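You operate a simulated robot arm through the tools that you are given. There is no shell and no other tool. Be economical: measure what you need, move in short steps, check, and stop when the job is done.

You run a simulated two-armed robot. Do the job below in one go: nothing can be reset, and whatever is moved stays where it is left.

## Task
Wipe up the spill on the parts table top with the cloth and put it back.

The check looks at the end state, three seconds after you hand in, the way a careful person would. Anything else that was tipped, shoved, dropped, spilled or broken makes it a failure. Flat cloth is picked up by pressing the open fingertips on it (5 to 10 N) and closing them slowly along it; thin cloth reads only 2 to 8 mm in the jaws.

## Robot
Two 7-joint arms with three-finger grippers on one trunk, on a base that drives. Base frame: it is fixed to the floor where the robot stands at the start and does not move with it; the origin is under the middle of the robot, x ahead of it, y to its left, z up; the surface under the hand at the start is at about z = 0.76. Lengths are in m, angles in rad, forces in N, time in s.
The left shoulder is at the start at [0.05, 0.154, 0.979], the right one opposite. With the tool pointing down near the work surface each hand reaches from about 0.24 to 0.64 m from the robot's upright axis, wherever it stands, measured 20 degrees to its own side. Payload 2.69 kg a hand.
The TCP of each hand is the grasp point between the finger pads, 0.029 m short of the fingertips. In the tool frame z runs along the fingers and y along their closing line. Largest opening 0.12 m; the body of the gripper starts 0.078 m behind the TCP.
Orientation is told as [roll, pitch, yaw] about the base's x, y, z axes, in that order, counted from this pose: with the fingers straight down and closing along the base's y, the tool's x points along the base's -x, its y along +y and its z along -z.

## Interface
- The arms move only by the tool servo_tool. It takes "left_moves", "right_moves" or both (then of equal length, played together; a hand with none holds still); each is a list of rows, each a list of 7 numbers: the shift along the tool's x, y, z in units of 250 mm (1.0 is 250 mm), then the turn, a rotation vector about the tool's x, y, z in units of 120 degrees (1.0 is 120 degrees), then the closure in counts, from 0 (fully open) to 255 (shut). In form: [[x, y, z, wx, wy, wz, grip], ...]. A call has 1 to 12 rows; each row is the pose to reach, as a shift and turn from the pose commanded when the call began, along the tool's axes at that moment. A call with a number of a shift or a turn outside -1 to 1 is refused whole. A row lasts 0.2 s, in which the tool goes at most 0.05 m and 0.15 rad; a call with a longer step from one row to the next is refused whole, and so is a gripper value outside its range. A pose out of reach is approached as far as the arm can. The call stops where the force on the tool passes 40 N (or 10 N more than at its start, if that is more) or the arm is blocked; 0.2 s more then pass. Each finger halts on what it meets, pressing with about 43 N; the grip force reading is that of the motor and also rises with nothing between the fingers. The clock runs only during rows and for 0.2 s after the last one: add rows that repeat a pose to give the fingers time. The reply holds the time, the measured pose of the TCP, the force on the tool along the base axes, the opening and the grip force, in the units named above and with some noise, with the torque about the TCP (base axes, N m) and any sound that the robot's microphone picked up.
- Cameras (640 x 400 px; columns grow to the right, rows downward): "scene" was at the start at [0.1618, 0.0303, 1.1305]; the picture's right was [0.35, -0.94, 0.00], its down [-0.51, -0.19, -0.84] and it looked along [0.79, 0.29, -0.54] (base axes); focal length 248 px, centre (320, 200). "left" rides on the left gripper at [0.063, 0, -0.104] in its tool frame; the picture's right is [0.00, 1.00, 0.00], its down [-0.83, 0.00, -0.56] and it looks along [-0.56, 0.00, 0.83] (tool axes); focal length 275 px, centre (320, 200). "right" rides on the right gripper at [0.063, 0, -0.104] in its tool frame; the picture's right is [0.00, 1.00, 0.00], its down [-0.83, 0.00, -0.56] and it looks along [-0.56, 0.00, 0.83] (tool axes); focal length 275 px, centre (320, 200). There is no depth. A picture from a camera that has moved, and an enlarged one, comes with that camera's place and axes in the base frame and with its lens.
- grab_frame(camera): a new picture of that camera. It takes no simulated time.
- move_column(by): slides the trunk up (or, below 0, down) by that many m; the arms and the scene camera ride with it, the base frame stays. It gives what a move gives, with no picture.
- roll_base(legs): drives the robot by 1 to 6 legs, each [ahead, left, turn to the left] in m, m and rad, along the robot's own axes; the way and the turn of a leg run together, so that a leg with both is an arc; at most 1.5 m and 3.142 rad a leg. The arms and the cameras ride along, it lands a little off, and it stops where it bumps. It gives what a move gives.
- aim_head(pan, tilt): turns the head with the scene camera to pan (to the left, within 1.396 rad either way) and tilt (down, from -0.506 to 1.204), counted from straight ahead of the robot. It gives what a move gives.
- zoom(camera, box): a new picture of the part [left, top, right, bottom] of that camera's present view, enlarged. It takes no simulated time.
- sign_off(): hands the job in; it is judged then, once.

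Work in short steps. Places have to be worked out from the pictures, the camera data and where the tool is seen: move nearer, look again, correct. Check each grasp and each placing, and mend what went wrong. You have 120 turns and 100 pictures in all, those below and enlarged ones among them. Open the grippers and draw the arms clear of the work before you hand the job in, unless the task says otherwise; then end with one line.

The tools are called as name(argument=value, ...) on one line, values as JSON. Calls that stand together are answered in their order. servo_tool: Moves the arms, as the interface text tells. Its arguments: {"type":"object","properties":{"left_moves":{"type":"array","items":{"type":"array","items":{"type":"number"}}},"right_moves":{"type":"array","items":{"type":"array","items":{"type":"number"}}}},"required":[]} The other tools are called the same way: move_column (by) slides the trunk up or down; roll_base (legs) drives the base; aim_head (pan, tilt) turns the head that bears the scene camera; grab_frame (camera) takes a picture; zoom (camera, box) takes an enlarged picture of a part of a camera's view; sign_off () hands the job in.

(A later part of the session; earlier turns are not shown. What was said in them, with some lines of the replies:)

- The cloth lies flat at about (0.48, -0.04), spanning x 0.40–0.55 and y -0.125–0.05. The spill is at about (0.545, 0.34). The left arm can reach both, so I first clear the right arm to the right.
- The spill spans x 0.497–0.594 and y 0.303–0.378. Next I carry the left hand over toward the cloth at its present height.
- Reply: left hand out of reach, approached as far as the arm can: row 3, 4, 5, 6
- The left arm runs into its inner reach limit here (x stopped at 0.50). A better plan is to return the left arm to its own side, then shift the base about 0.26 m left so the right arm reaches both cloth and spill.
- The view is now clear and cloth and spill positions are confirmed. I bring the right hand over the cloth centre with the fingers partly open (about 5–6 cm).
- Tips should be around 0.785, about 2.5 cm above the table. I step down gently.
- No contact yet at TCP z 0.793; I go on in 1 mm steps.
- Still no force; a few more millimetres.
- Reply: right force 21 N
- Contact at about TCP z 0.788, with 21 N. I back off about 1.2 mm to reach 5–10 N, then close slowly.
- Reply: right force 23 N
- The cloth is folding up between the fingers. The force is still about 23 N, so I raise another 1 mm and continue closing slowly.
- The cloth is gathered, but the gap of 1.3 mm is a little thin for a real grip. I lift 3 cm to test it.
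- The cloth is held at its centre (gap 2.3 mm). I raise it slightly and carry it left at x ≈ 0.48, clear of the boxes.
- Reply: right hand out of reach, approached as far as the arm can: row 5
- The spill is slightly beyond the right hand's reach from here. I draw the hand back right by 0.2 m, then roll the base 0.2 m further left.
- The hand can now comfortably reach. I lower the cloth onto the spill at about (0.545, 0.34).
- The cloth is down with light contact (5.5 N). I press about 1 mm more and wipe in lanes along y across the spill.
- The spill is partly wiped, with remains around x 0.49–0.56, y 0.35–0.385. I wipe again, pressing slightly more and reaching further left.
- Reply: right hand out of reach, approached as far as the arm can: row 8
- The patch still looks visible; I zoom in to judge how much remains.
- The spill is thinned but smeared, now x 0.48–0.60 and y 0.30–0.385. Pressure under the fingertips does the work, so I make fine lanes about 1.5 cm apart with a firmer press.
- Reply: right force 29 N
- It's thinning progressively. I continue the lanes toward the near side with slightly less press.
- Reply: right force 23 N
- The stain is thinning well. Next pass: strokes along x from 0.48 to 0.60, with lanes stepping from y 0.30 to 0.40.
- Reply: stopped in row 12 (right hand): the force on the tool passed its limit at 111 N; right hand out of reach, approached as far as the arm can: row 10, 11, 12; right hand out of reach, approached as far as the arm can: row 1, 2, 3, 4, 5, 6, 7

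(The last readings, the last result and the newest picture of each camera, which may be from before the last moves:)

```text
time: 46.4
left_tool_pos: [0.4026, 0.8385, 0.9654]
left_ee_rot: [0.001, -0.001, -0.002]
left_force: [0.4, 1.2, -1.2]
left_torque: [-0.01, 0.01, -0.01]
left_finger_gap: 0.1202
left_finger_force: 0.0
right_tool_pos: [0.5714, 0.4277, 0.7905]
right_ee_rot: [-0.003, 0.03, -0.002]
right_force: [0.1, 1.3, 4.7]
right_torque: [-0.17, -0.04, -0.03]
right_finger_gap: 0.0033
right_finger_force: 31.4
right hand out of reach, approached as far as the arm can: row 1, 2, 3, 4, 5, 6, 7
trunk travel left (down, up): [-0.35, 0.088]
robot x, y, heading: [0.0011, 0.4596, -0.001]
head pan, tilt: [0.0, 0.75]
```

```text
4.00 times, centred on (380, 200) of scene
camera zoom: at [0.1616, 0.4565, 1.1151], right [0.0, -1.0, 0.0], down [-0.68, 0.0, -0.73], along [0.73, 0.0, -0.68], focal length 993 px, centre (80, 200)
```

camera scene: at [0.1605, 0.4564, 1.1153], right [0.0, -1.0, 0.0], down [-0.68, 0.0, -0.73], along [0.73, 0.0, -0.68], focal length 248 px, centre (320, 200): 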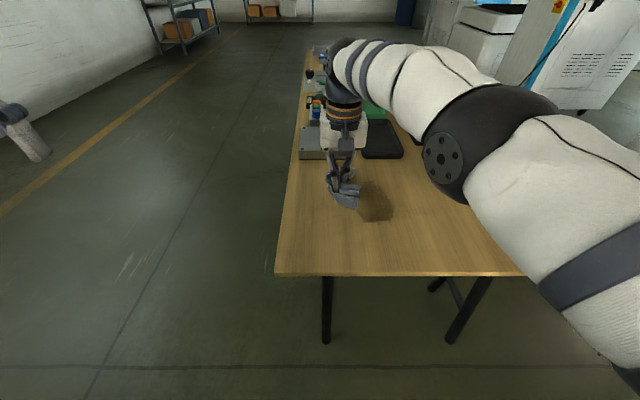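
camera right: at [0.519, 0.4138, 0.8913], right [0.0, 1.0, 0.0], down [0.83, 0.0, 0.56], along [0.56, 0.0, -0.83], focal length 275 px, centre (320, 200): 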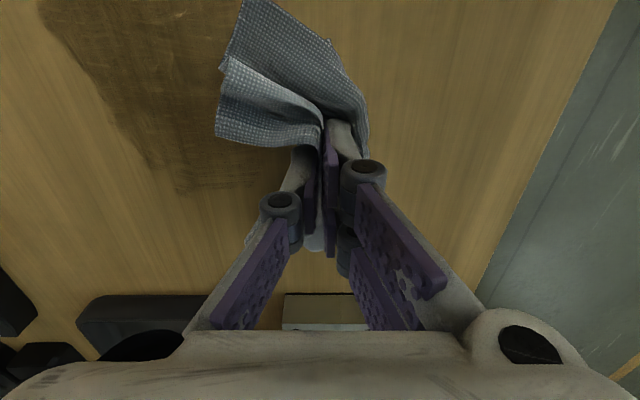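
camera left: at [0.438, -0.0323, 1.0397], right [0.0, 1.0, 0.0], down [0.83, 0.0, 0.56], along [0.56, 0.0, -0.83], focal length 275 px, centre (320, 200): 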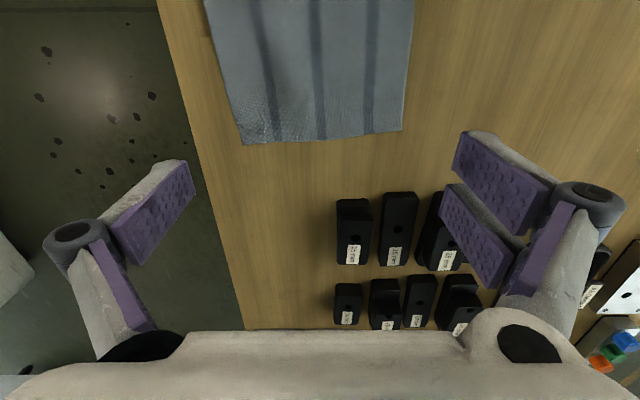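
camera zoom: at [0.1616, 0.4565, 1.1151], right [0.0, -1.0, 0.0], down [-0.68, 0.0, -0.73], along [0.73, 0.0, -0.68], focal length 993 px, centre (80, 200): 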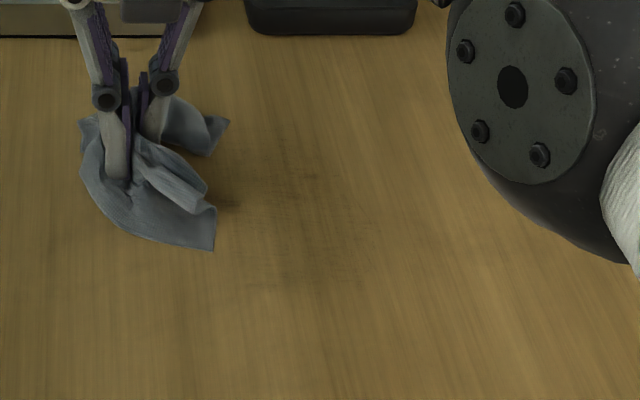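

The stain is nearly gone. There was one force spike near the reach limit, so I lift slightly, move toward the right and check the whole scene.

servo_tool(right_moves=[[0.04, -0.04, -0.06, 0, 0, 0, 255], [0.1, -0.2, -0.12, 0, 0, 0, 255], [0.16, -0.36, -0.16, 0, 0, 0, 255], [0.2, -0.52, -0.16, 0, 0, 0, 255], [0.24, -0.7, -0.16, 0, 0, 0, 255], [0.24, -0.88, -0.16, 0, 0, 0, 255]])

grab_frame(camera="scene")

zoom(camera="scene", box=[300, 150, 460, 250])

```text
time: 47.8
left_tool_pos: [0.4024, 0.8386, 0.9663]
left_ee_rot: [0.0, 0.0, -0.001]
left_force: [0.8, 0.3, -0.4]
left_torque: [0.0, -0.04, -0.04]
left_finger_gap: 0.1201
left_finger_force: 0.0
right_tool_pos: [0.515, 0.2069, 0.8334]
right_ee_rot: [-0.002, 0.032, 0.001]
right_force: [0.3, 0.5, 1.9]
right_torque: [-0.03, 0.02, 0.0]
right_finger_gap: 0.0015
right_finger_force: 32.5
trunk travel left (down, up): [-0.35, 0.088]
robot x, y, heading: [-0.0, 0.4545, 0.0]
head pan, tilt: [0.0, 0.75]
```

```text
73 pictures are left
camera scene: at [0.1617, 0.4556, 1.1151], right [0.0, -1.0, 0.0], down [-0.68, 0.0, -0.73], along [0.73, 0.0, -0.68], focal length 248 px, centre (320, 200)
```

scene: 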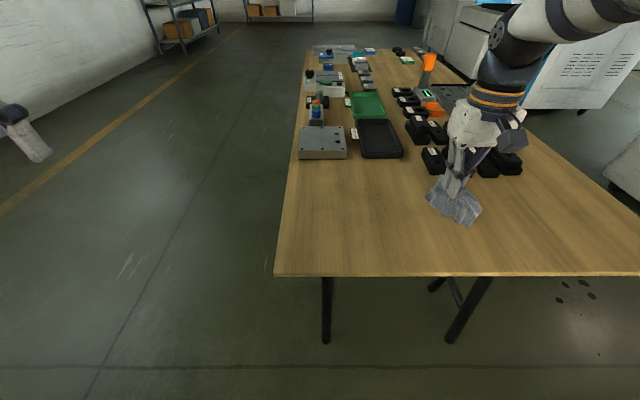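

```text
4.00 times, centred on (380, 200) of scene
camera zoom: at [0.1617, 0.4556, 1.1151], right [0.0, -1.0, 0.0], down [-0.68, 0.0, -0.73], along [0.73, 0.0, -0.68], focal length 993 px, centre (80, 200)
```

zoom: 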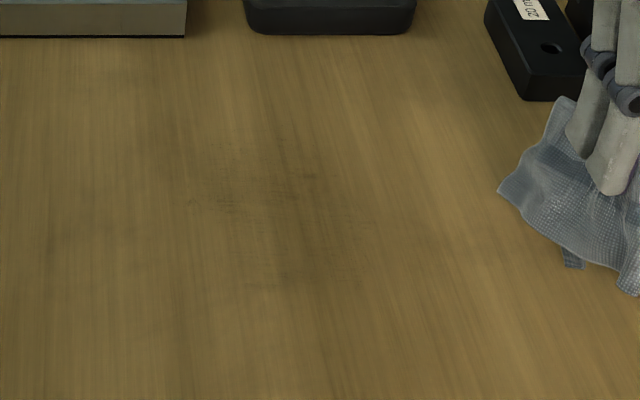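

Nothing else is disturbed and only a faint residue is left. I straighten the tool, go back down, and do one more pass of y-strokes.

servo_tool(right_moves=[[0.03, 0.12, 0.0, 0, -0.015, 0, 255], [0.08, 0.26, 0.06, 0, -0.015, 0, 255], [0.11, 0.34, 0.12, 0, -0.015, 0, 255], [0.11, 0.34, 0.16, 0, -0.015, 0, 255], [0.11, 0.34, 0.17, 0, -0.015, 0, 255]])

```text
time: 49.0
left_tool_pos: [0.4024, 0.8378, 0.9654]
left_ee_rot: [0.001, -0.001, -0.002]
left_force: [0.1, 0.4, -1.1]
left_torque: [0.0, 0.02, -0.03]
left_finger_gap: 0.1199
left_finger_force: 0.0
right_tool_pos: [0.4842, 0.2933, 0.7911]
right_ee_rot: [-0.003, 0.001, 0.0]
right_force: [0.0, 7.4, -3.1]
right_torque: [0.85, -0.04, -0.14]
right_finger_gap: 0.0023
right_finger_force: 31.0
trunk travel left (down, up): [-0.35, 0.088]
robot x, y, heading: [-0.0022, 0.4559, 0.004]
head pan, tilt: [0.0, 0.75]
```

At (0.484, 0.293, 0.791), tool straight. I run the lanes from the near side to the far side, pressing about 3 mm lower.

servo_tool(right_moves=[[0, 0, 0.012, 0, 0, 0, 255], [0, 0.14, 0.014, 0, 0, 0, 255], [0, 0.28, 0.014, 0, 0, 0, 255], [0, 0.42, 0.014, 0, 0, 0, 255], [-0.05, 0.42, 0.014, 0, 0, 0, 255], [-0.05, 0.28, 0.014, 0, 0, 0, 255], [-0.05, 0.14, 0.014, 0, 0, 0, 255], [-0.05, 0.0, 0.014, 0, 0, 0, 255], [-0.1, 0.0, 0.014, 0, 0, 0, 255], [-0.1, 0.14, 0.014, 0, 0, 0, 255], [-0.1, 0.28, 0.014, 0, 0, 0, 255], [-0.1, 0.42, 0.014, 0, 0, 0, 255]])

servo_tool(right_moves=[[-0.05, 0, 0, 0, 0, 0, 255], [-0.05, -0.14, 0, 0, 0, 0, 255], [-0.05, -0.28, 0, 0, 0, 0, 255], [-0.05, -0.42, 0, 0, 0, 0, 255], [-0.1, -0.42, 0, 0, 0, 0, 255], [-0.1, -0.28, 0, 0, 0, 0, 255], [-0.1, -0.14, 0, 0, 0, 0, 255], [-0.1, 0, 0, 0, 0, 0, 255], [-0.15, 0, 0, 0, 0, 0, 255], [-0.15, -0.14, 0, 0, 0, 0, 255], [-0.15, -0.28, 0, 0, 0, 0, 255], [-0.15, -0.42, 0, 0, 0, 0, 255]])

servo_tool(right_moves=[[-0.05, 0, 0, 0, 0, 0, 255], [-0.05, 0.14, 0, 0, 0, 0, 255], [-0.05, 0.28, 0, 0, 0, 0, 255], [-0.05, 0.4, 0, 0, 0, 0, 255], [-0.09, 0.36, 0, 0, 0, 0, 255], [-0.09, 0.22, 0, 0, 0, 0, 255], [-0.09, 0.08, 0, 0, 0, 0, 255], [-0.09, -0.04, 0, 0, 0, 0, 255]])

zoom(camera="scene", box=[300, 150, 460, 250])

```text
time: 51.6
left_tool_pos: [0.4012, 0.8386, 0.9659]
left_ee_rot: [-0.001, -0.001, -0.003]
left_force: [0.0, -0.5, 0.3]
left_torque: [-0.01, 0.02, -0.02]
left_finger_gap: 0.1201
left_finger_force: 0.0
right_tool_pos: [0.5083, 0.3988, 0.7887]
right_ee_rot: [-0.003, 0.0, 0.0]
right_force: [0.0, 5.5, 1.0]
right_torque: [-0.18, 0.05, -0.02]
right_finger_gap: 0.0012
right_finger_force: 29.4
trunk travel left (down, up): [-0.35, 0.088]
robot x, y, heading: [0.0041, 0.4602, -0.005]
head pan, tilt: [0.0, 0.75]
```

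```text
time: 54.2
left_tool_pos: [0.4025, 0.8391, 0.9658]
left_ee_rot: [0.002, 0.0, -0.002]
left_force: [-0.3, 0.2, -0.3]
left_torque: [-0.03, 0.0, 0.01]
left_finger_gap: 0.1198
left_finger_force: 0.0
right_tool_pos: [0.546, 0.292, 0.7887]
right_ee_rot: [-0.005, 0.001, 0.0]
right_force: [1.3, 3.8, -2.6]
right_torque: [0.54, 0.03, 0.03]
right_finger_gap: 0.002
right_finger_force: 30.0
trunk travel left (down, up): [-0.35, 0.088]
robot x, y, heading: [0.0013, 0.4561, 0.0]
head pan, tilt: [0.0, 0.75]
```

```text
time: 56.0
left_tool_pos: [0.4012, 0.839, 0.9649]
left_ee_rot: [-0.001, 0.0, -0.002]
left_force: [0.1, -0.6, -0.2]
left_torque: [0.0, -0.01, 0.03]
left_finger_gap: 0.1201
left_finger_force: 0.0
right_tool_pos: [0.5686, 0.2816, 0.7888]
right_ee_rot: [-0.002, 0.0, 0.0]
right_force: [-0.8, 0.3, 0.4]
right_torque: [0.45, 0.0, 0.0]
right_finger_gap: 0.001
right_finger_force: 28.9
trunk travel left (down, up): [-0.35, 0.088]
robot x, y, heading: [0.0008, 0.4562, -0.002]
head pan, tilt: [0.0, 0.75]
```

```text
4.00 times, centred on (380, 200) of scene
camera zoom: at [0.1616, 0.4558, 1.1151], right [0.0, -1.0, 0.0], down [-0.68, 0.0, -0.73], along [0.73, 0.0, -0.68], focal length 993 px, centre (80, 200)
```

zoom: 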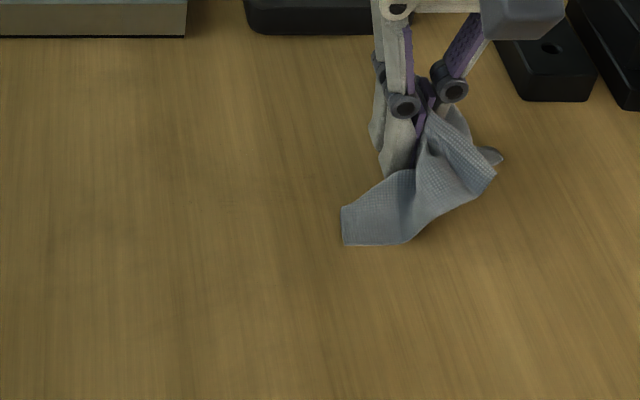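

The stain is practically invisible. One last pass for safety, pressing 1 mm more.

servo_tool(right_moves=[[-0.06, 0.02, 0.004, 0, 0, 0, 255], [-0.06, 0.16, 0.004, 0, 0, 0, 255], [-0.06, 0.3, 0.004, 0, 0, 0, 255], [-0.04, 0.44, 0.004, 0, 0, 0, 255], [0.04, 0.46, 0.004, 0, 0, 0, 255], [0.04, 0.32, 0.004, 0, 0, 0, 255], [0.04, 0.18, 0.004, 0, 0, 0, 255], [0.04, 0.04, 0.004, 0, 0, 0, 255], [0.12, 0.04, 0.004, 0, 0, 0, 255], [0.12, 0.18, 0.004, 0, 0, 0, 255], [0.12, 0.32, 0.004, 0, 0, 0, 255], [0.12, 0.46, 0.004, 0, 0, 0, 255]])

servo_tool(right_moves=[[0.08, 0, 0, 0, 0, 0, 255], [0.08, -0.14, 0, 0, 0, 0, 255], [0.08, -0.28, 0, 0, 0, 0, 255], [0.08, -0.44, 0, 0, 0, 0, 255], [0.16, -0.44, 0, 0, 0, 0, 255], [0.16, -0.3, 0, 0, 0, 0, 255], [0.16, -0.16, 0, 0, 0, 0, 255], [0.16, 0.0, 0, 0, 0, 0, 255], [0.24, 0.0, 0, 0, 0, 0, 255], [0.24, -0.14, 0, 0, 0, 0, 255], [0.24, -0.3, 0, 0, 0, 0, 255], [0.24, -0.44, 0, 0, 0, 0, 255]])

servo_tool(right_moves=[[0, 0, -0.1, 0, 0, 0, 255], [0, 0, -0.22, 0, 0, 0, 255], [0, -0.14, -0.3, 0, 0, 0, 255], [0, -0.3, -0.3, 0, 0, 0, 255], [0, -0.46, -0.3, 0, 0, 0, 255]])

zoom(camera="scene", box=[300, 150, 460, 250])

grab_frame(camera="scene")

```text
time: 58.6
left_tool_pos: [0.4021, 0.8398, 0.9663]
left_ee_rot: [0.0, 0.001, 0.0]
left_force: [-0.2, 0.0, 0.0]
left_torque: [-0.02, -0.01, 0.0]
left_finger_gap: 0.1199
left_finger_force: 0.1
right_tool_pos: [0.5396, 0.3992, 0.789]
right_ee_rot: [-0.001, 0.0, -0.001]
right_force: [-1.7, 2.2, 4.8]
right_torque: [-0.43, 0.02, -0.05]
right_finger_gap: 0.0018
right_finger_force: 33.1
trunk travel left (down, up): [-0.35, 0.088]
robot x, y, heading: [0.0008, 0.4572, -0.007]
head pan, tilt: [0.0, 0.75]
```

```text
time: 61.2
left_tool_pos: [0.4018, 0.8385, 0.9654]
left_ee_rot: [0.0, 0.001, -0.002]
left_force: [-0.5, -0.8, 0.1]
left_torque: [0.01, -0.01, -0.01]
left_finger_gap: 0.12
left_finger_force: 0.1
right_tool_pos: [0.4815, 0.287, 0.7875]
right_ee_rot: [-0.003, -0.001, -0.002]
right_force: [0.6, 0.9, 2.1]
right_torque: [0.21, 0.0, -0.06]
right_finger_gap: 0.0023
right_finger_force: 30.7
trunk travel left (down, up): [-0.35, 0.088]
robot x, y, heading: [0.0007, 0.4528, 0.001]
head pan, tilt: [0.0, 0.75]
```

```text
time: 62.4
left_tool_pos: [0.4026, 0.8379, 0.965]
left_ee_rot: [0.001, 0.0, -0.002]
left_force: [-0.4, -0.3, 0.1]
left_torque: [-0.01, 0.0, -0.02]
left_finger_gap: 0.1198
left_finger_force: 0.2
right_tool_pos: [0.4801, 0.1722, 0.8619]
right_ee_rot: [-0.004, -0.002, -0.001]
right_force: [0.7, 1.6, -0.9]
right_torque: [0.09, 0.01, -0.01]
right_finger_gap: 0.0036
right_finger_force: 35.1
trunk travel left (down, up): [-0.35, 0.088]
robot x, y, heading: [0.0008, 0.4561, -0.002]
head pan, tilt: [0.0, 0.75]
```

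```text
4.00 times, centred on (380, 200) of scene
camera zoom: at [0.1616, 0.4556, 1.1152], right [0.0, -1.0, 0.0], down [-0.68, 0.0, -0.73], along [0.73, 0.0, -0.68], focal length 993 px, centre (80, 200)
```

zoom: 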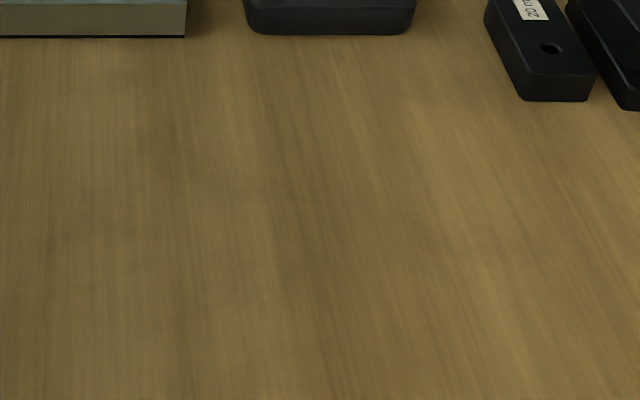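

```text
69 pictures are left
camera scene: at [0.1616, 0.4556, 1.1152], right [0.0, -1.0, 0.0], down [-0.68, 0.0, -0.73], along [0.73, 0.0, -0.68], focal length 248 px, centre (320, 200)
```

scene: 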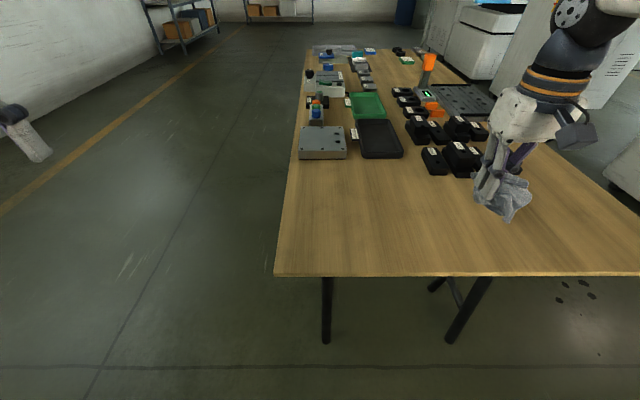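

It looks clean. I check the area more closely with the wrist camera.

servo_tool(right_moves=[[0, 0.1, -0.1, 0, 0, 0, 255], [0.1, 0.2, -0.2, 0, 0, 0, 255], [0.2, 0.3, -0.3, 0, 0, 0, 255]])

grab_frame(camera="right")

```text
time: 63.2
left_tool_pos: [0.4015, 0.8396, 0.9659]
left_ee_rot: [-0.001, 0.001, -0.002]
left_force: [0.4, -0.2, 0.0]
left_torque: [-0.01, -0.03, -0.03]
left_finger_gap: 0.1201
left_finger_force: 0.1
right_tool_pos: [0.428, 0.2477, 0.9392]
right_ee_rot: [-0.004, -0.002, -0.002]
right_force: [-1.4, 2.2, 2.9]
right_torque: [-0.04, -0.06, 0.01]
right_finger_gap: 0.0013
right_finger_force: 30.9
trunk travel left (down, up): [-0.35, 0.088]
robot x, y, heading: [0.0003, 0.4554, -0.002]
head pan, tilt: [0.0, 0.75]
```

```text
68 pictures are left
camera right: at [0.3658, 0.2484, 1.0429], right [0.0, 1.0, 0.0], down [0.83, 0.0, 0.56], along [0.56, 0.0, -0.83], focal length 275 px, centre (320, 200)
```

right: 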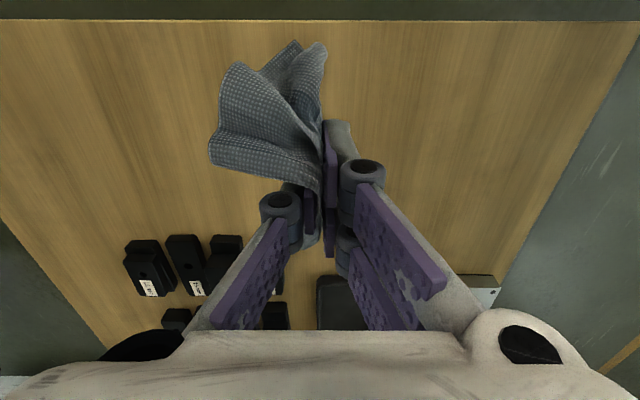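

The table is clean. Now I roll the base back right 0.2 m and carry the cloth to its place.

roll_base(legs=[[0, -0.2, 0]])

servo_tool(right_moves=[[-0.1, -0.12, 0, 0, 0, 0, 255], [-0.2, -0.24, 0.05, 0, 0, 0, 255], [-0.2, -0.35, 0.15, 0, 0, 0, 255], [-0.2, -0.35, 0.25, 0, 0, 0, 255]])

grab_frame(camera="scene")

grab_frame(camera="right")

```text
time: 65.3
left_tool_pos: [0.4027, 0.6392, 0.9652]
left_ee_rot: [0.002, 0.0, -0.004]
left_force: [0.1, -0.6, -0.2]
left_torque: [0.0, 0.0, -0.03]
left_finger_gap: 0.12
left_finger_force: 0.1
right_tool_pos: [0.4291, 0.0485, 0.94]
right_ee_rot: [-0.003, -0.003, -0.002]
right_force: [0.2, 2.1, -0.7]
right_torque: [0.09, -0.01, 0.0]
right_finger_gap: 0.0031
right_finger_force: 31.3
trunk travel left (down, up): [-0.35, 0.088]
robot x, y, heading: [0.0004, 0.2602, -0.001]
head pan, tilt: [0.0, 0.75]
```

```text
time: 66.3
left_tool_pos: [0.4029, 0.6405, 0.9648]
left_ee_rot: [0.0, 0.002, -0.003]
left_force: [0.0, -0.3, 0.4]
left_torque: [0.0, -0.02, 0.01]
left_finger_gap: 0.1202
left_finger_force: 0.0
right_tool_pos: [0.4795, -0.0379, 0.8775]
right_ee_rot: [-0.005, -0.001, -0.001]
right_force: [-0.4, 0.4, 0.7]
right_torque: [0.13, 0.02, 0.01]
right_finger_gap: 0.0024
right_finger_force: 29.9
trunk travel left (down, up): [-0.35, 0.088]
robot x, y, heading: [0.0013, 0.2573, -0.003]
head pan, tilt: [0.0, 0.75]
```

```text
67 pictures are left
camera scene: at [0.1614, 0.2573, 1.1151], right [0.0, -1.0, 0.0], down [-0.68, 0.0, -0.73], along [0.73, 0.0, -0.68], focal length 248 px, centre (320, 200)
```

scene: 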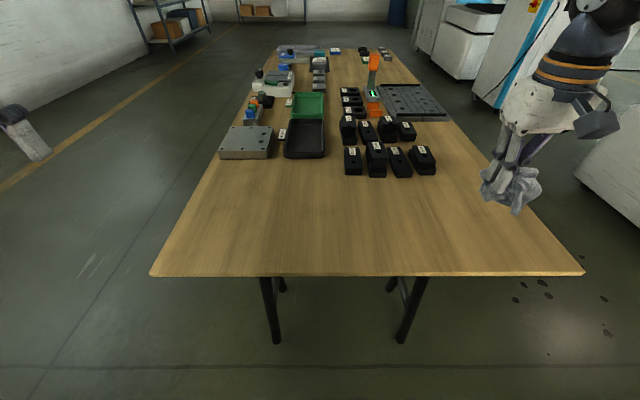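

```text
66 pictures are left
camera right: at [0.4162, -0.0389, 0.98], right [0.0, 1.0, 0.0], down [0.83, 0.01, 0.56], along [0.56, 0.0, -0.83], focal length 275 px, centre (320, 200)
```

right: 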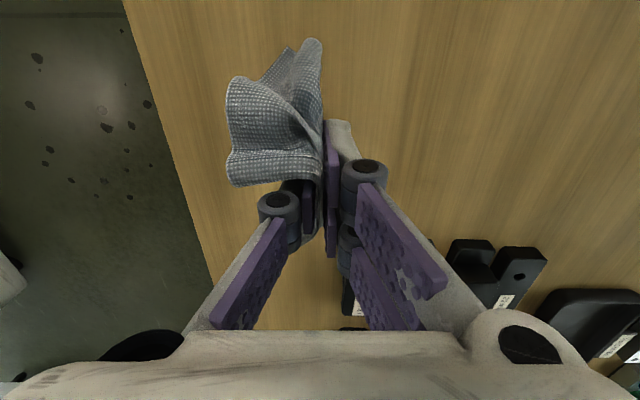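

The cloth is above its original place. I lower it to the table and open the fingers.

servo_tool(right_moves=[[0, 0, 0.12, 0, 0, 0, 255], [0, 0, 0.22, 0, 0, 0, 255], [0, 0, 0.3, 0, 0, 0, 255], [0, 0, 0.335, 0, 0, 0, 255], [0, 0, 0.335, 0, 0, 0, 230], [0, 0, 0.335, 0, 0, 0, 190], [0, 0, 0.335, 0, 0, 0, 150], [0, 0, 0.335, 0, 0, 0, 150]])

grab_frame(camera="right")

zoom(camera="scene", box=[380, 130, 600, 270])

```text
time: 68.1
left_tool_pos: [0.4017, 0.6395, 0.9654]
left_ee_rot: [0.0, -0.002, -0.003]
left_force: [0.9, 0.4, 0.7]
left_torque: [-0.01, -0.01, 0.03]
left_finger_gap: 0.1202
left_finger_force: 0.0
right_tool_pos: [0.4791, -0.0398, 0.7921]
right_ee_rot: [-0.005, 0.0, -0.002]
right_force: [0.2, 0.1, 0.1]
right_torque: [-0.02, -0.04, 0.02]
right_finger_gap: 0.0494
right_finger_force: 0.1
trunk travel left (down, up): [-0.35, 0.088]
robot x, y, heading: [-0.0026, 0.2581, -0.007]
head pan, tilt: [0.0, 0.75]
```

```text
65 pictures are left
camera right: at [0.4153, -0.0402, 0.8961], right [0.0, 1.0, 0.0], down [0.83, 0.0, 0.56], along [0.56, 0.0, -0.83], focal length 275 px, centre (320, 200)
```

right: 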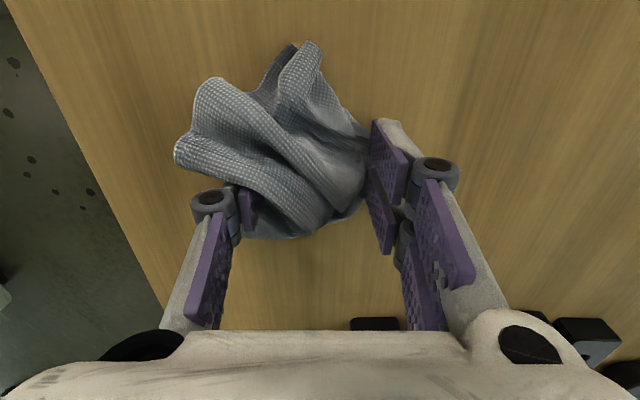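

```text
2.86 times, centred on (490, 200) of scene
camera zoom: at [0.1612, 0.2569, 1.1151], right [0.0, -1.0, 0.0], down [-0.68, 0.0, -0.73], along [0.73, 0.0, -0.68], focal length 709 px, centre (-166, 200)
```

zoom: 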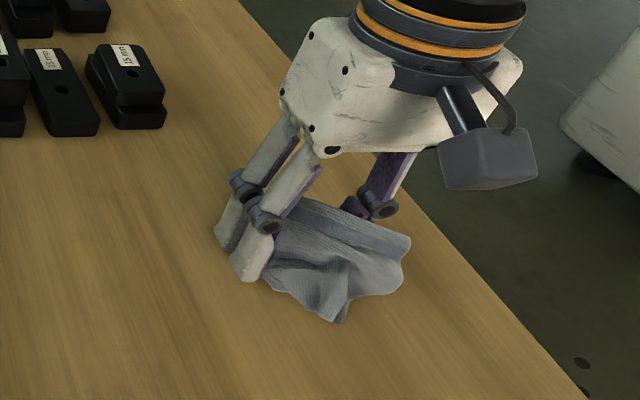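

Released, but crumpled. I raise the hand straight up, opening it further, to see how the cloth lies.

servo_tool(right_moves=[[0, 0, -0.06, 0, 0, 0, 150], [0, 0, -0.15, 0, 0, 0, 120], [0, 0, -0.3, 0, 0, 0, 60], [0, 0, -0.45, 0, 0, 0, 0], [0, 0, -0.6, 0, 0, 0, 0]])

grab_frame(camera="right")

zoom(camera="scene", box=[380, 130, 600, 270])

```text
time: 69.3
left_tool_pos: [0.4009, 0.639, 0.9648]
left_ee_rot: [0.0, 0.0, -0.003]
left_force: [-0.2, 0.4, 0.6]
left_torque: [-0.03, 0.0, 0.03]
left_finger_gap: 0.12
left_finger_force: 0.1
right_tool_pos: [0.4791, -0.0398, 0.9423]
right_ee_rot: [-0.004, -0.001, -0.001]
right_force: [-0.4, 0.3, 0.4]
right_torque: [-0.01, 0.01, -0.01]
right_finger_gap: 0.12
right_finger_force: 0.0
trunk travel left (down, up): [-0.35, 0.088]
robot x, y, heading: [0.0035, 0.2573, -0.006]
head pan, tilt: [0.0, 0.75]
```

```text
63 pictures are left
camera right: at [0.4153, -0.0391, 1.0459], right [0.0, 1.0, 0.0], down [0.83, 0.0, 0.56], along [0.56, 0.0, -0.83], focal length 275 px, centre (320, 200)
```

right: 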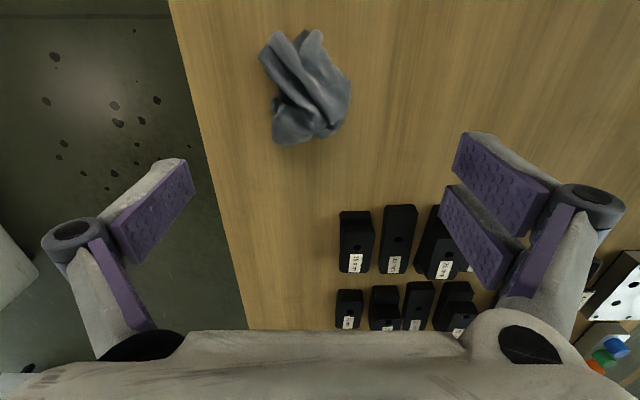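

```text
2.86 times, centred on (490, 200) of scene
camera zoom: at [0.1611, 0.2569, 1.1152], right [0.0, -1.0, 0.0], down [-0.68, 0.0, -0.73], along [0.73, 0.0, -0.68], focal length 709 px, centre (-166, 200)
```

zoom: 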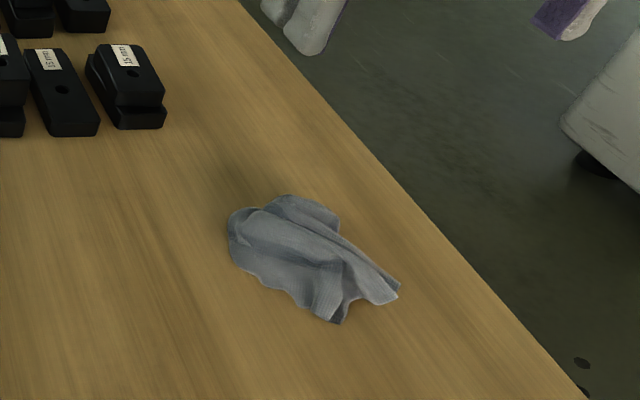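

The cloth's centre is back within about 1 cm of its place, but crumpled. It started out spread, so I look closely to see whether I can pick a corner and lay it flat.

zoom(camera="right", box=[230, 10, 390, 160])

```text
2.67 times, centred on (310, 85) of right
camera zoom: at [0.4153, -0.0391, 1.0459], right [0.0, 1.0, 0.0], down [0.83, 0.0, 0.56], along [0.56, 0.0, -0.83], focal length 734 px, centre (347, 507)
```

zoom: 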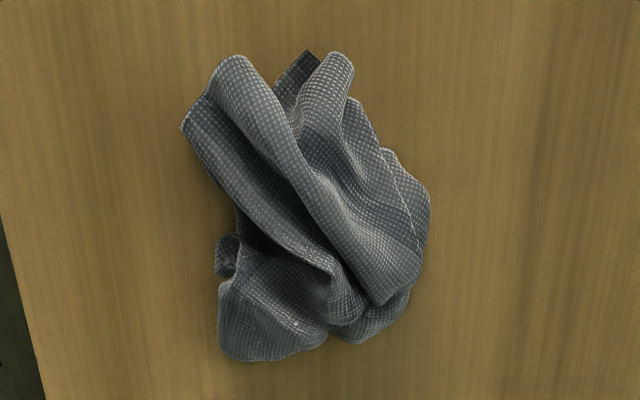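

I'll use the reverse of the pick: press nearly closed fingertips on the bundle and open them to spread it, with the closing line across the fold ridges (yaw about +0.6).

servo_tool(right_moves=[[0, -0.01, 0.06, 0, 0, -0.07, 80], [0, -0.02, 0.14, 0, 0, -0.14, 160], [0.02, -0.04, 0.24, 0, 0, -0.21, 220], [0.024, -0.04, 0.36, 0, 0, -0.28, 235], [0.024, -0.04, 0.44, 0, 0, -0.28, 235]])

grab_frame(camera="right")

zoom(camera="scene", box=[380, 130, 600, 270])

```text
time: 70.5
left_tool_pos: [0.4031, 0.6398, 0.9646]
left_ee_rot: [0.0, 0.001, -0.003]
left_force: [-0.5, -0.7, 0.2]
left_torque: [0.01, -0.05, -0.01]
left_finger_gap: 0.1202
left_finger_force: 0.0
right_tool_pos: [0.4738, -0.049, 0.8326]
right_ee_rot: [-0.002, 0.001, 0.587]
right_force: [-0.4, -0.4, 0.0]
right_torque: [-0.04, -0.02, -0.02]
right_finger_gap: 0.0094
right_finger_force: 0.0
trunk travel left (down, up): [-0.35, 0.088]
robot x, y, heading: [-0.0002, 0.254, -0.006]
head pan, tilt: [0.0, 0.75]
```

```text
60 pictures are left
camera right: at [0.4205, -0.0848, 0.936], right [-0.56, 0.83, 0.0], down [0.69, 0.47, 0.56], along [0.46, 0.31, -0.83], focal length 275 px, centre (320, 200)
```

right: 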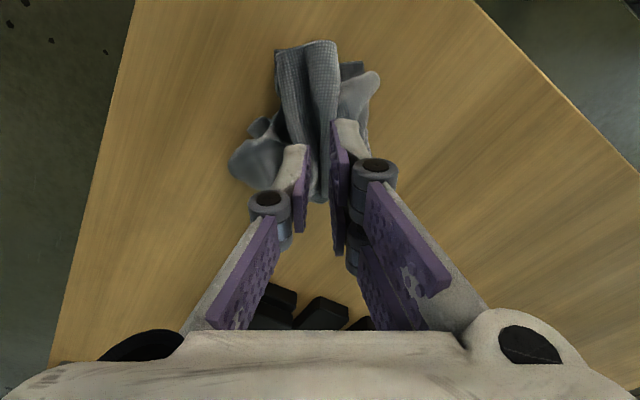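

```text
2.86 times, centred on (490, 200) of scene
camera zoom: at [0.1614, 0.2569, 1.1151], right [0.0, -1.0, 0.0], down [-0.68, 0.0, -0.73], along [0.73, 0.0, -0.68], focal length 709 px, centre (-166, 200)
```

zoom: 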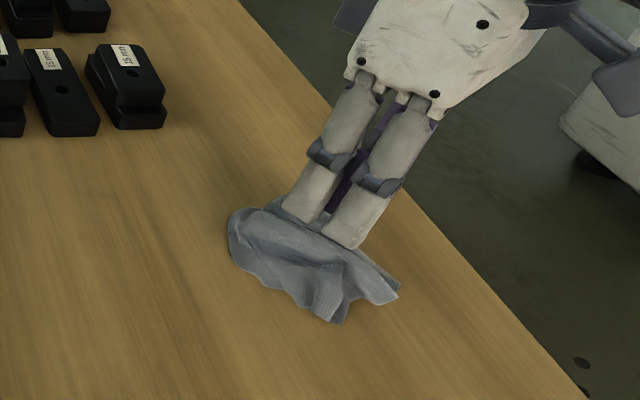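

Aligned across the ridges. I descend slowly onto the bundle.

servo_tool(right_moves=[[0, 0, 0.05, 0, 0, 0, 235], [0, 0, 0.1, 0, 0, 0, 235], [0, 0, 0.13, 0, 0, 0, 235], [0, 0, 0.15, 0, 0, 0, 235]])

```text
time: 71.5
left_tool_pos: [0.4023, 0.6392, 0.9658]
left_ee_rot: [0.0, 0.0, -0.003]
left_force: [-1.6, -0.1, 0.4]
left_torque: [-0.04, 0.02, -0.03]
left_finger_gap: 0.1202
left_finger_force: 0.1
right_tool_pos: [0.4722, -0.049, 0.794]
right_ee_rot: [-0.004, 0.0, 0.585]
right_force: [-0.8, 0.3, 0.7]
right_torque: [0.02, 0.0, 0.0]
right_finger_gap: 0.0092
right_finger_force: 0.0
trunk travel left (down, up): [-0.35, 0.088]
robot x, y, heading: [0.002, 0.2592, -0.002]
head pan, tilt: [0.0, 0.75]
```

Barely touching. I press 4 mm lower and open slowly.

servo_tool(right_moves=[[0, 0, 0.012, 0, 0, 0, 235], [0, 0, 0.016, 0, 0, 0, 235], [0, 0, 0.016, 0, 0, 0, 210], [0, 0, 0.016, 0, 0, 0, 185], [0, 0, 0.016, 0, 0, 0, 160], [0, 0, 0.016, 0, 0, 0, 135], [0, 0, 0.016, 0, 0, 0, 110], [0, 0, 0.016, 0, 0, 0, 85], [0, 0, 0.016, 0, 0, 0, 60]])

grab_frame(camera="right")

zoom(camera="scene", box=[380, 130, 600, 270])

```text
time: 73.5
left_tool_pos: [0.402, 0.6394, 0.9652]
left_ee_rot: [0.0, -0.001, -0.003]
left_force: [0.5, 0.6, -0.2]
left_torque: [-0.02, -0.02, 0.02]
left_finger_gap: 0.1202
left_finger_force: 0.1
right_tool_pos: [0.473, -0.0495, 0.7907]
right_ee_rot: [-0.004, 0.001, 0.585]
right_force: [-1.1, 0.2, -0.4]
right_torque: [0.03, 0.02, 0.01]
right_finger_gap: 0.0916
right_finger_force: 0.1
trunk travel left (down, up): [-0.35, 0.088]
robot x, y, heading: [-0.0018, 0.2569, -0.005]
head pan, tilt: [0.0, 0.75]
```

```text
58 pictures are left
camera right: at [0.4204, -0.0849, 0.8948], right [-0.56, 0.83, 0.0], down [0.69, 0.46, 0.56], along [0.46, 0.31, -0.83], focal length 275 px, centre (320, 200)
```

right: 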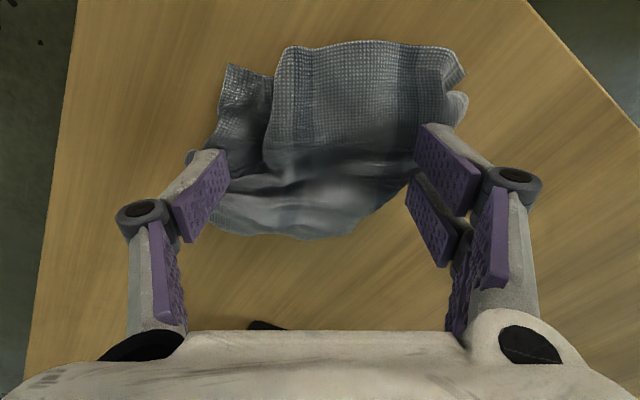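

```text
2.86 times, centred on (490, 200) of scene
camera zoom: at [0.1613, 0.2569, 1.1151], right [0.0, -1.0, 0.0], down [-0.68, 0.0, -0.73], along [0.73, 0.0, -0.68], focal length 709 px, centre (-166, 200)
```

zoom: 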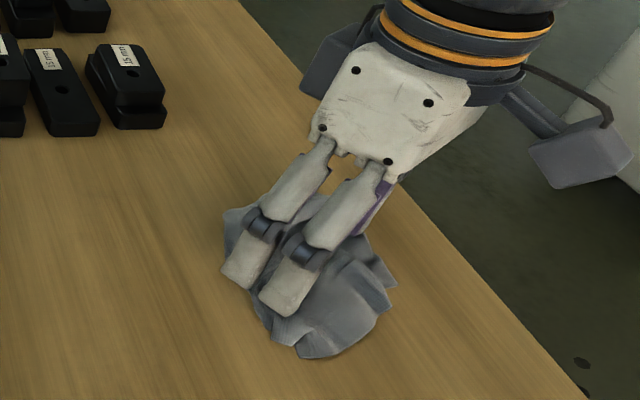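

The spreading works very well. I raise the hand and look at the new shape.

servo_tool(right_moves=[[0, 0, -0.04, 0, 0, 0, 60], [0, 0, -0.12, 0, 0, 0, 30], [0, 0, -0.26, 0, 0, 0.07, 0], [0, 0, -0.4, 0, 0, 0.14, 0], [0, 0, -0.5, 0, 0, 0.21, 0], [0, 0, -0.6, 0, 0, 0.28, 0]])

zoom(camera="right", box=[200, 0, 440, 180])

zoom(camera="scene", box=[380, 130, 600, 270])

```text
time: 74.9
left_tool_pos: [0.4014, 0.6394, 0.9653]
left_ee_rot: [0.001, 0.0, -0.003]
left_force: [0.2, -0.1, 0.8]
left_torque: [-0.03, 0.03, 0.01]
left_finger_gap: 0.1199
left_finger_force: 0.0
right_tool_pos: [0.4715, -0.0481, 0.9413]
right_ee_rot: [-0.002, -0.001, -0.003]
right_force: [0.6, -0.9, 0.5]
right_torque: [0.01, 0.0, -0.03]
right_finger_gap: 0.1198
right_finger_force: 0.1
trunk travel left (down, up): [-0.35, 0.088]
robot x, y, heading: [-0.0017, 0.2613, -0.005]
head pan, tilt: [0.0, 0.75]
```

```text
2.22 times, centred on (320, 90) of right
camera zoom: at [0.4091, -0.0492, 1.0459], right [0.0, 1.0, 0.0], down [0.83, 0.0, 0.56], along [0.56, 0.0, -0.83], focal length 612 px, centre (320, 444)
```

zoom: 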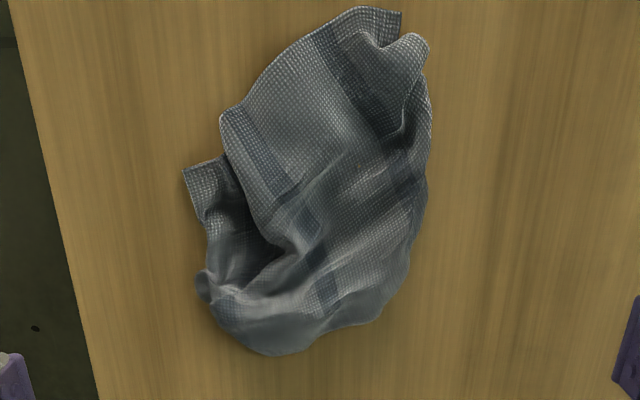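

```text
2.86 times, centred on (490, 200) of scene
camera zoom: at [0.1612, 0.257, 1.1152], right [0.0, -1.0, 0.0], down [-0.68, 0.0, -0.73], along [0.73, 0.0, -0.68], focal length 709 px, centre (-166, 200)
```

zoom: 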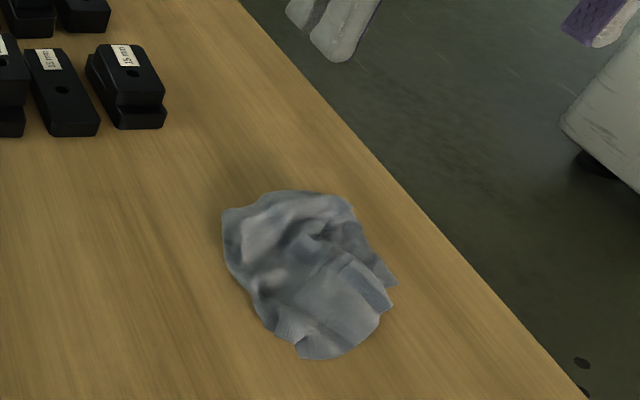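

Much flatter: footprint x 0.40–0.545, y -0.107–-0.004. I repeat the spread once more at (0.475, -0.05) with a smaller yaw.

servo_tool(right_moves=[[0, -0.01, 0.1, 0, 0, -0.07, 80], [-0.01, -0.01, 0.25, 0, 0, -0.14, 160], [-0.01, -0.01, 0.4, 0, 0, -0.14, 220], [-0.01, -0.01, 0.54, 0, 0, -0.14, 230], [-0.01, -0.01, 0.59, 0, 0, -0.14, 230], [-0.01, -0.01, 0.605, 0, 0, -0.14, 230]])

servo_tool(right_moves=[[0, 0, 0.006, 0, 0, 0, 230], [0, 0, 0.008, 0, 0, 0, 205], [0, 0, 0.008, 0, 0, 0, 180], [0, 0, 0.008, 0, 0, 0, 155], [0, 0, 0.008, 0, 0, 0, 130], [0, 0, 0.008, 0, 0, 0, 105], [0, 0, 0.008, 0, 0, 0, 80], [0, 0, 0.008, 0, 0, 0, 55], [0, 0, 0.008, 0, 0, 0, 30]])

servo_tool(right_moves=[[0, 0, -0.04, 0, 0, 0, 30], [0, 0, -0.12, 0, 0, 0, 30], [0, 0, -0.26, 0, 0, 0, 0], [0, 0, -0.4, 0, 0, 0.07, 0], [0, 0, -0.5, 0, 0, 0.14, 0], [0, 0, -0.6, 0, 0, 0.14, 0]])

zoom(camera="right", box=[200, 0, 440, 180])

zoom(camera="scene", box=[380, 130, 600, 270])

```text
time: 76.3
left_tool_pos: [0.4027, 0.639, 0.9659]
left_ee_rot: [-0.001, 0.0, -0.004]
left_force: [0.6, -0.2, -0.1]
left_torque: [0.0, 0.01, 0.0]
left_finger_gap: 0.1198
left_finger_force: 0.0
right_tool_pos: [0.4749, -0.0509, 0.7905]
right_ee_rot: [-0.005, 0.0, 0.292]
right_force: [-0.6, -0.4, 0.5]
right_torque: [-0.04, -0.02, 0.0]
right_finger_gap: 0.0118
right_finger_force: 0.2
trunk travel left (down, up): [-0.35, 0.088]
robot x, y, heading: [0.0008, 0.2577, -0.003]
head pan, tilt: [0.0, 0.75]
```

```text
time: 78.3
left_tool_pos: [0.4025, 0.6396, 0.9654]
left_ee_rot: [0.0, 0.0, -0.004]
left_force: [0.9, 0.0, 0.0]
left_torque: [-0.01, 0.02, -0.01]
left_finger_gap: 0.1203
left_finger_force: 0.1
right_tool_pos: [0.4749, -0.0524, 0.7875]
right_ee_rot: [-0.004, 0.001, 0.292]
right_force: [0.2, 0.2, 0.2]
right_torque: [0.0, 0.0, -0.02]
right_finger_gap: 0.1061
right_finger_force: 0.0
trunk travel left (down, up): [-0.35, 0.088]
robot x, y, heading: [-0.0013, 0.2601, -0.002]
head pan, tilt: [0.0, 0.75]
```

```text
time: 79.7
left_tool_pos: [0.4017, 0.6405, 0.9649]
left_ee_rot: [-0.001, 0.001, -0.003]
left_force: [1.0, -0.9, 0.1]
left_torque: [-0.01, -0.02, -0.03]
left_finger_gap: 0.1201
left_finger_force: 0.1
right_tool_pos: [0.4748, -0.0515, 0.9384]
right_ee_rot: [-0.003, -0.002, -0.002]
right_force: [0.1, 0.0, -0.2]
right_torque: [-0.01, 0.0, 0.03]
right_finger_gap: 0.1204
right_finger_force: 0.0
trunk travel left (down, up): [-0.35, 0.088]
robot x, y, heading: [-0.0024, 0.2576, -0.002]
head pan, tilt: [0.0, 0.75]
```

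```text
2.22 times, centred on (320, 90) of right
camera zoom: at [0.412, -0.0515, 1.0425], right [0.0, 1.0, 0.0], down [0.83, 0.0, 0.56], along [0.56, 0.0, -0.83], focal length 612 px, centre (320, 444)
```

zoom: 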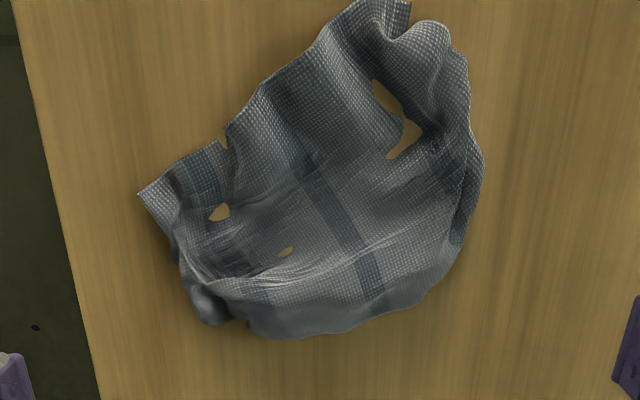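

```text
2.86 times, centred on (490, 200) of scene
camera zoom: at [0.1612, 0.257, 1.1152], right [0.0, -1.0, 0.0], down [-0.68, 0.0, -0.73], along [0.73, 0.0, -0.68], focal length 709 px, centre (-166, 200)
```

zoom: 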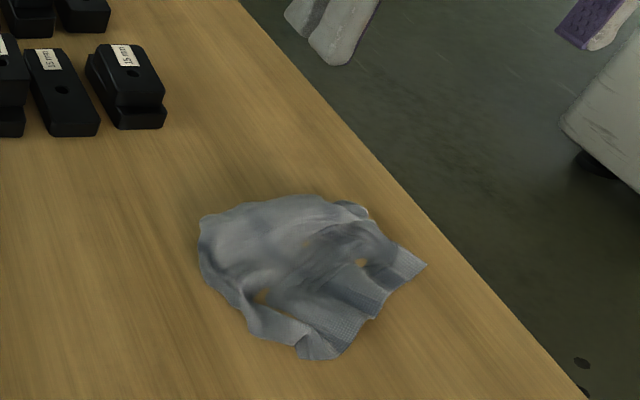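

The cloth lies spread again at x 0.40–0.54, y -0.13–0.017, centred within about 2 cm of its original place. I draw the right arm up and clear and take a final look.

servo_tool(right_moves=[[0.05, -0.1, -0.05, 0, 0, 0, 0], [0.15, -0.22, -0.1, 0, 0, 0, 0], [0.25, -0.36, -0.12, 0, 0, 0, 0], [0.35, -0.5, -0.12, 0, 0, 0, 0], [0.45, -0.64, -0.12, 0, 0, 0, 0], [0.5, -0.8, -0.12, 0, 0, 0, 0]])

grab_frame(camera="scene")

zoom(camera="scene", box=[200, 150, 360, 250])

```text
time: 81.1
left_tool_pos: [0.4013, 0.6381, 0.9661]
left_ee_rot: [0.002, -0.001, -0.002]
left_force: [-0.3, 0.3, -0.2]
left_torque: [-0.03, -0.02, -0.01]
left_finger_gap: 0.1198
left_finger_force: 0.1
right_tool_pos: [0.3666, -0.2531, 0.9578]
right_ee_rot: [-0.004, -0.003, 0.0]
right_force: [-0.2, -0.4, 0.9]
right_torque: [0.02, -0.04, -0.03]
right_finger_gap: 0.1198
right_finger_force: 0.0
right hand out of reach, approached as far as the arm can: row 5, 6
trunk travel left (down, up): [-0.35, 0.088]
robot x, y, heading: [-0.0014, 0.2574, -0.002]
head pan, tilt: [0.0, 0.75]
```

```text
52 pictures are left
camera scene: at [0.1612, 0.2565, 1.1151], right [0.0, -1.0, 0.0], down [-0.68, 0.0, -0.73], along [0.73, 0.0, -0.68], focal length 248 px, centre (320, 200)
```

scene: 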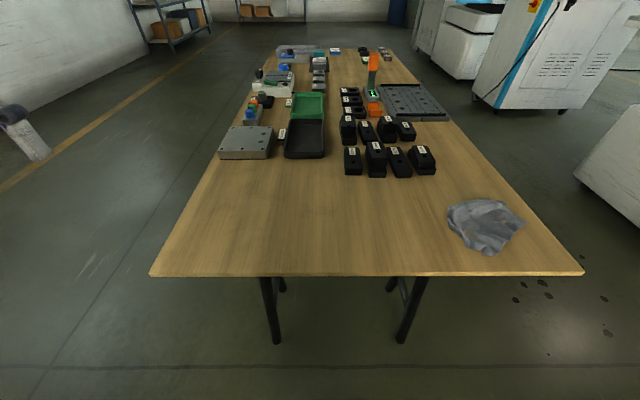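

```text
4.00 times, centred on (280, 200) of scene
camera zoom: at [0.1612, 0.2565, 1.1151], right [0.0, -1.0, 0.0], down [-0.68, 0.0, -0.73], along [0.73, 0.0, -0.68], focal length 993 px, centre (480, 200)
```

zoom: 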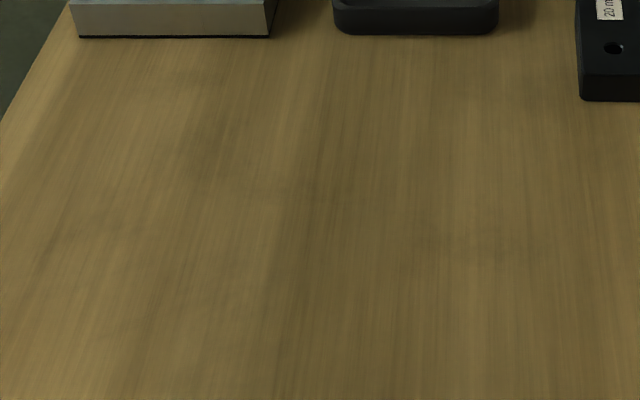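

The table top is clean, the cloth is back in its place, the other objects match the earlier picture, and both grippers are open and clear. I hand in.

sign_off()

```text
The job is handed in.
```

I wiped up the spill and put the cloth back, centred about 2 cm from where it started. It is spread out but a little wrinkled, with its far edge slightly curled under. Nothing else on the table looked disturbed in the last picture.
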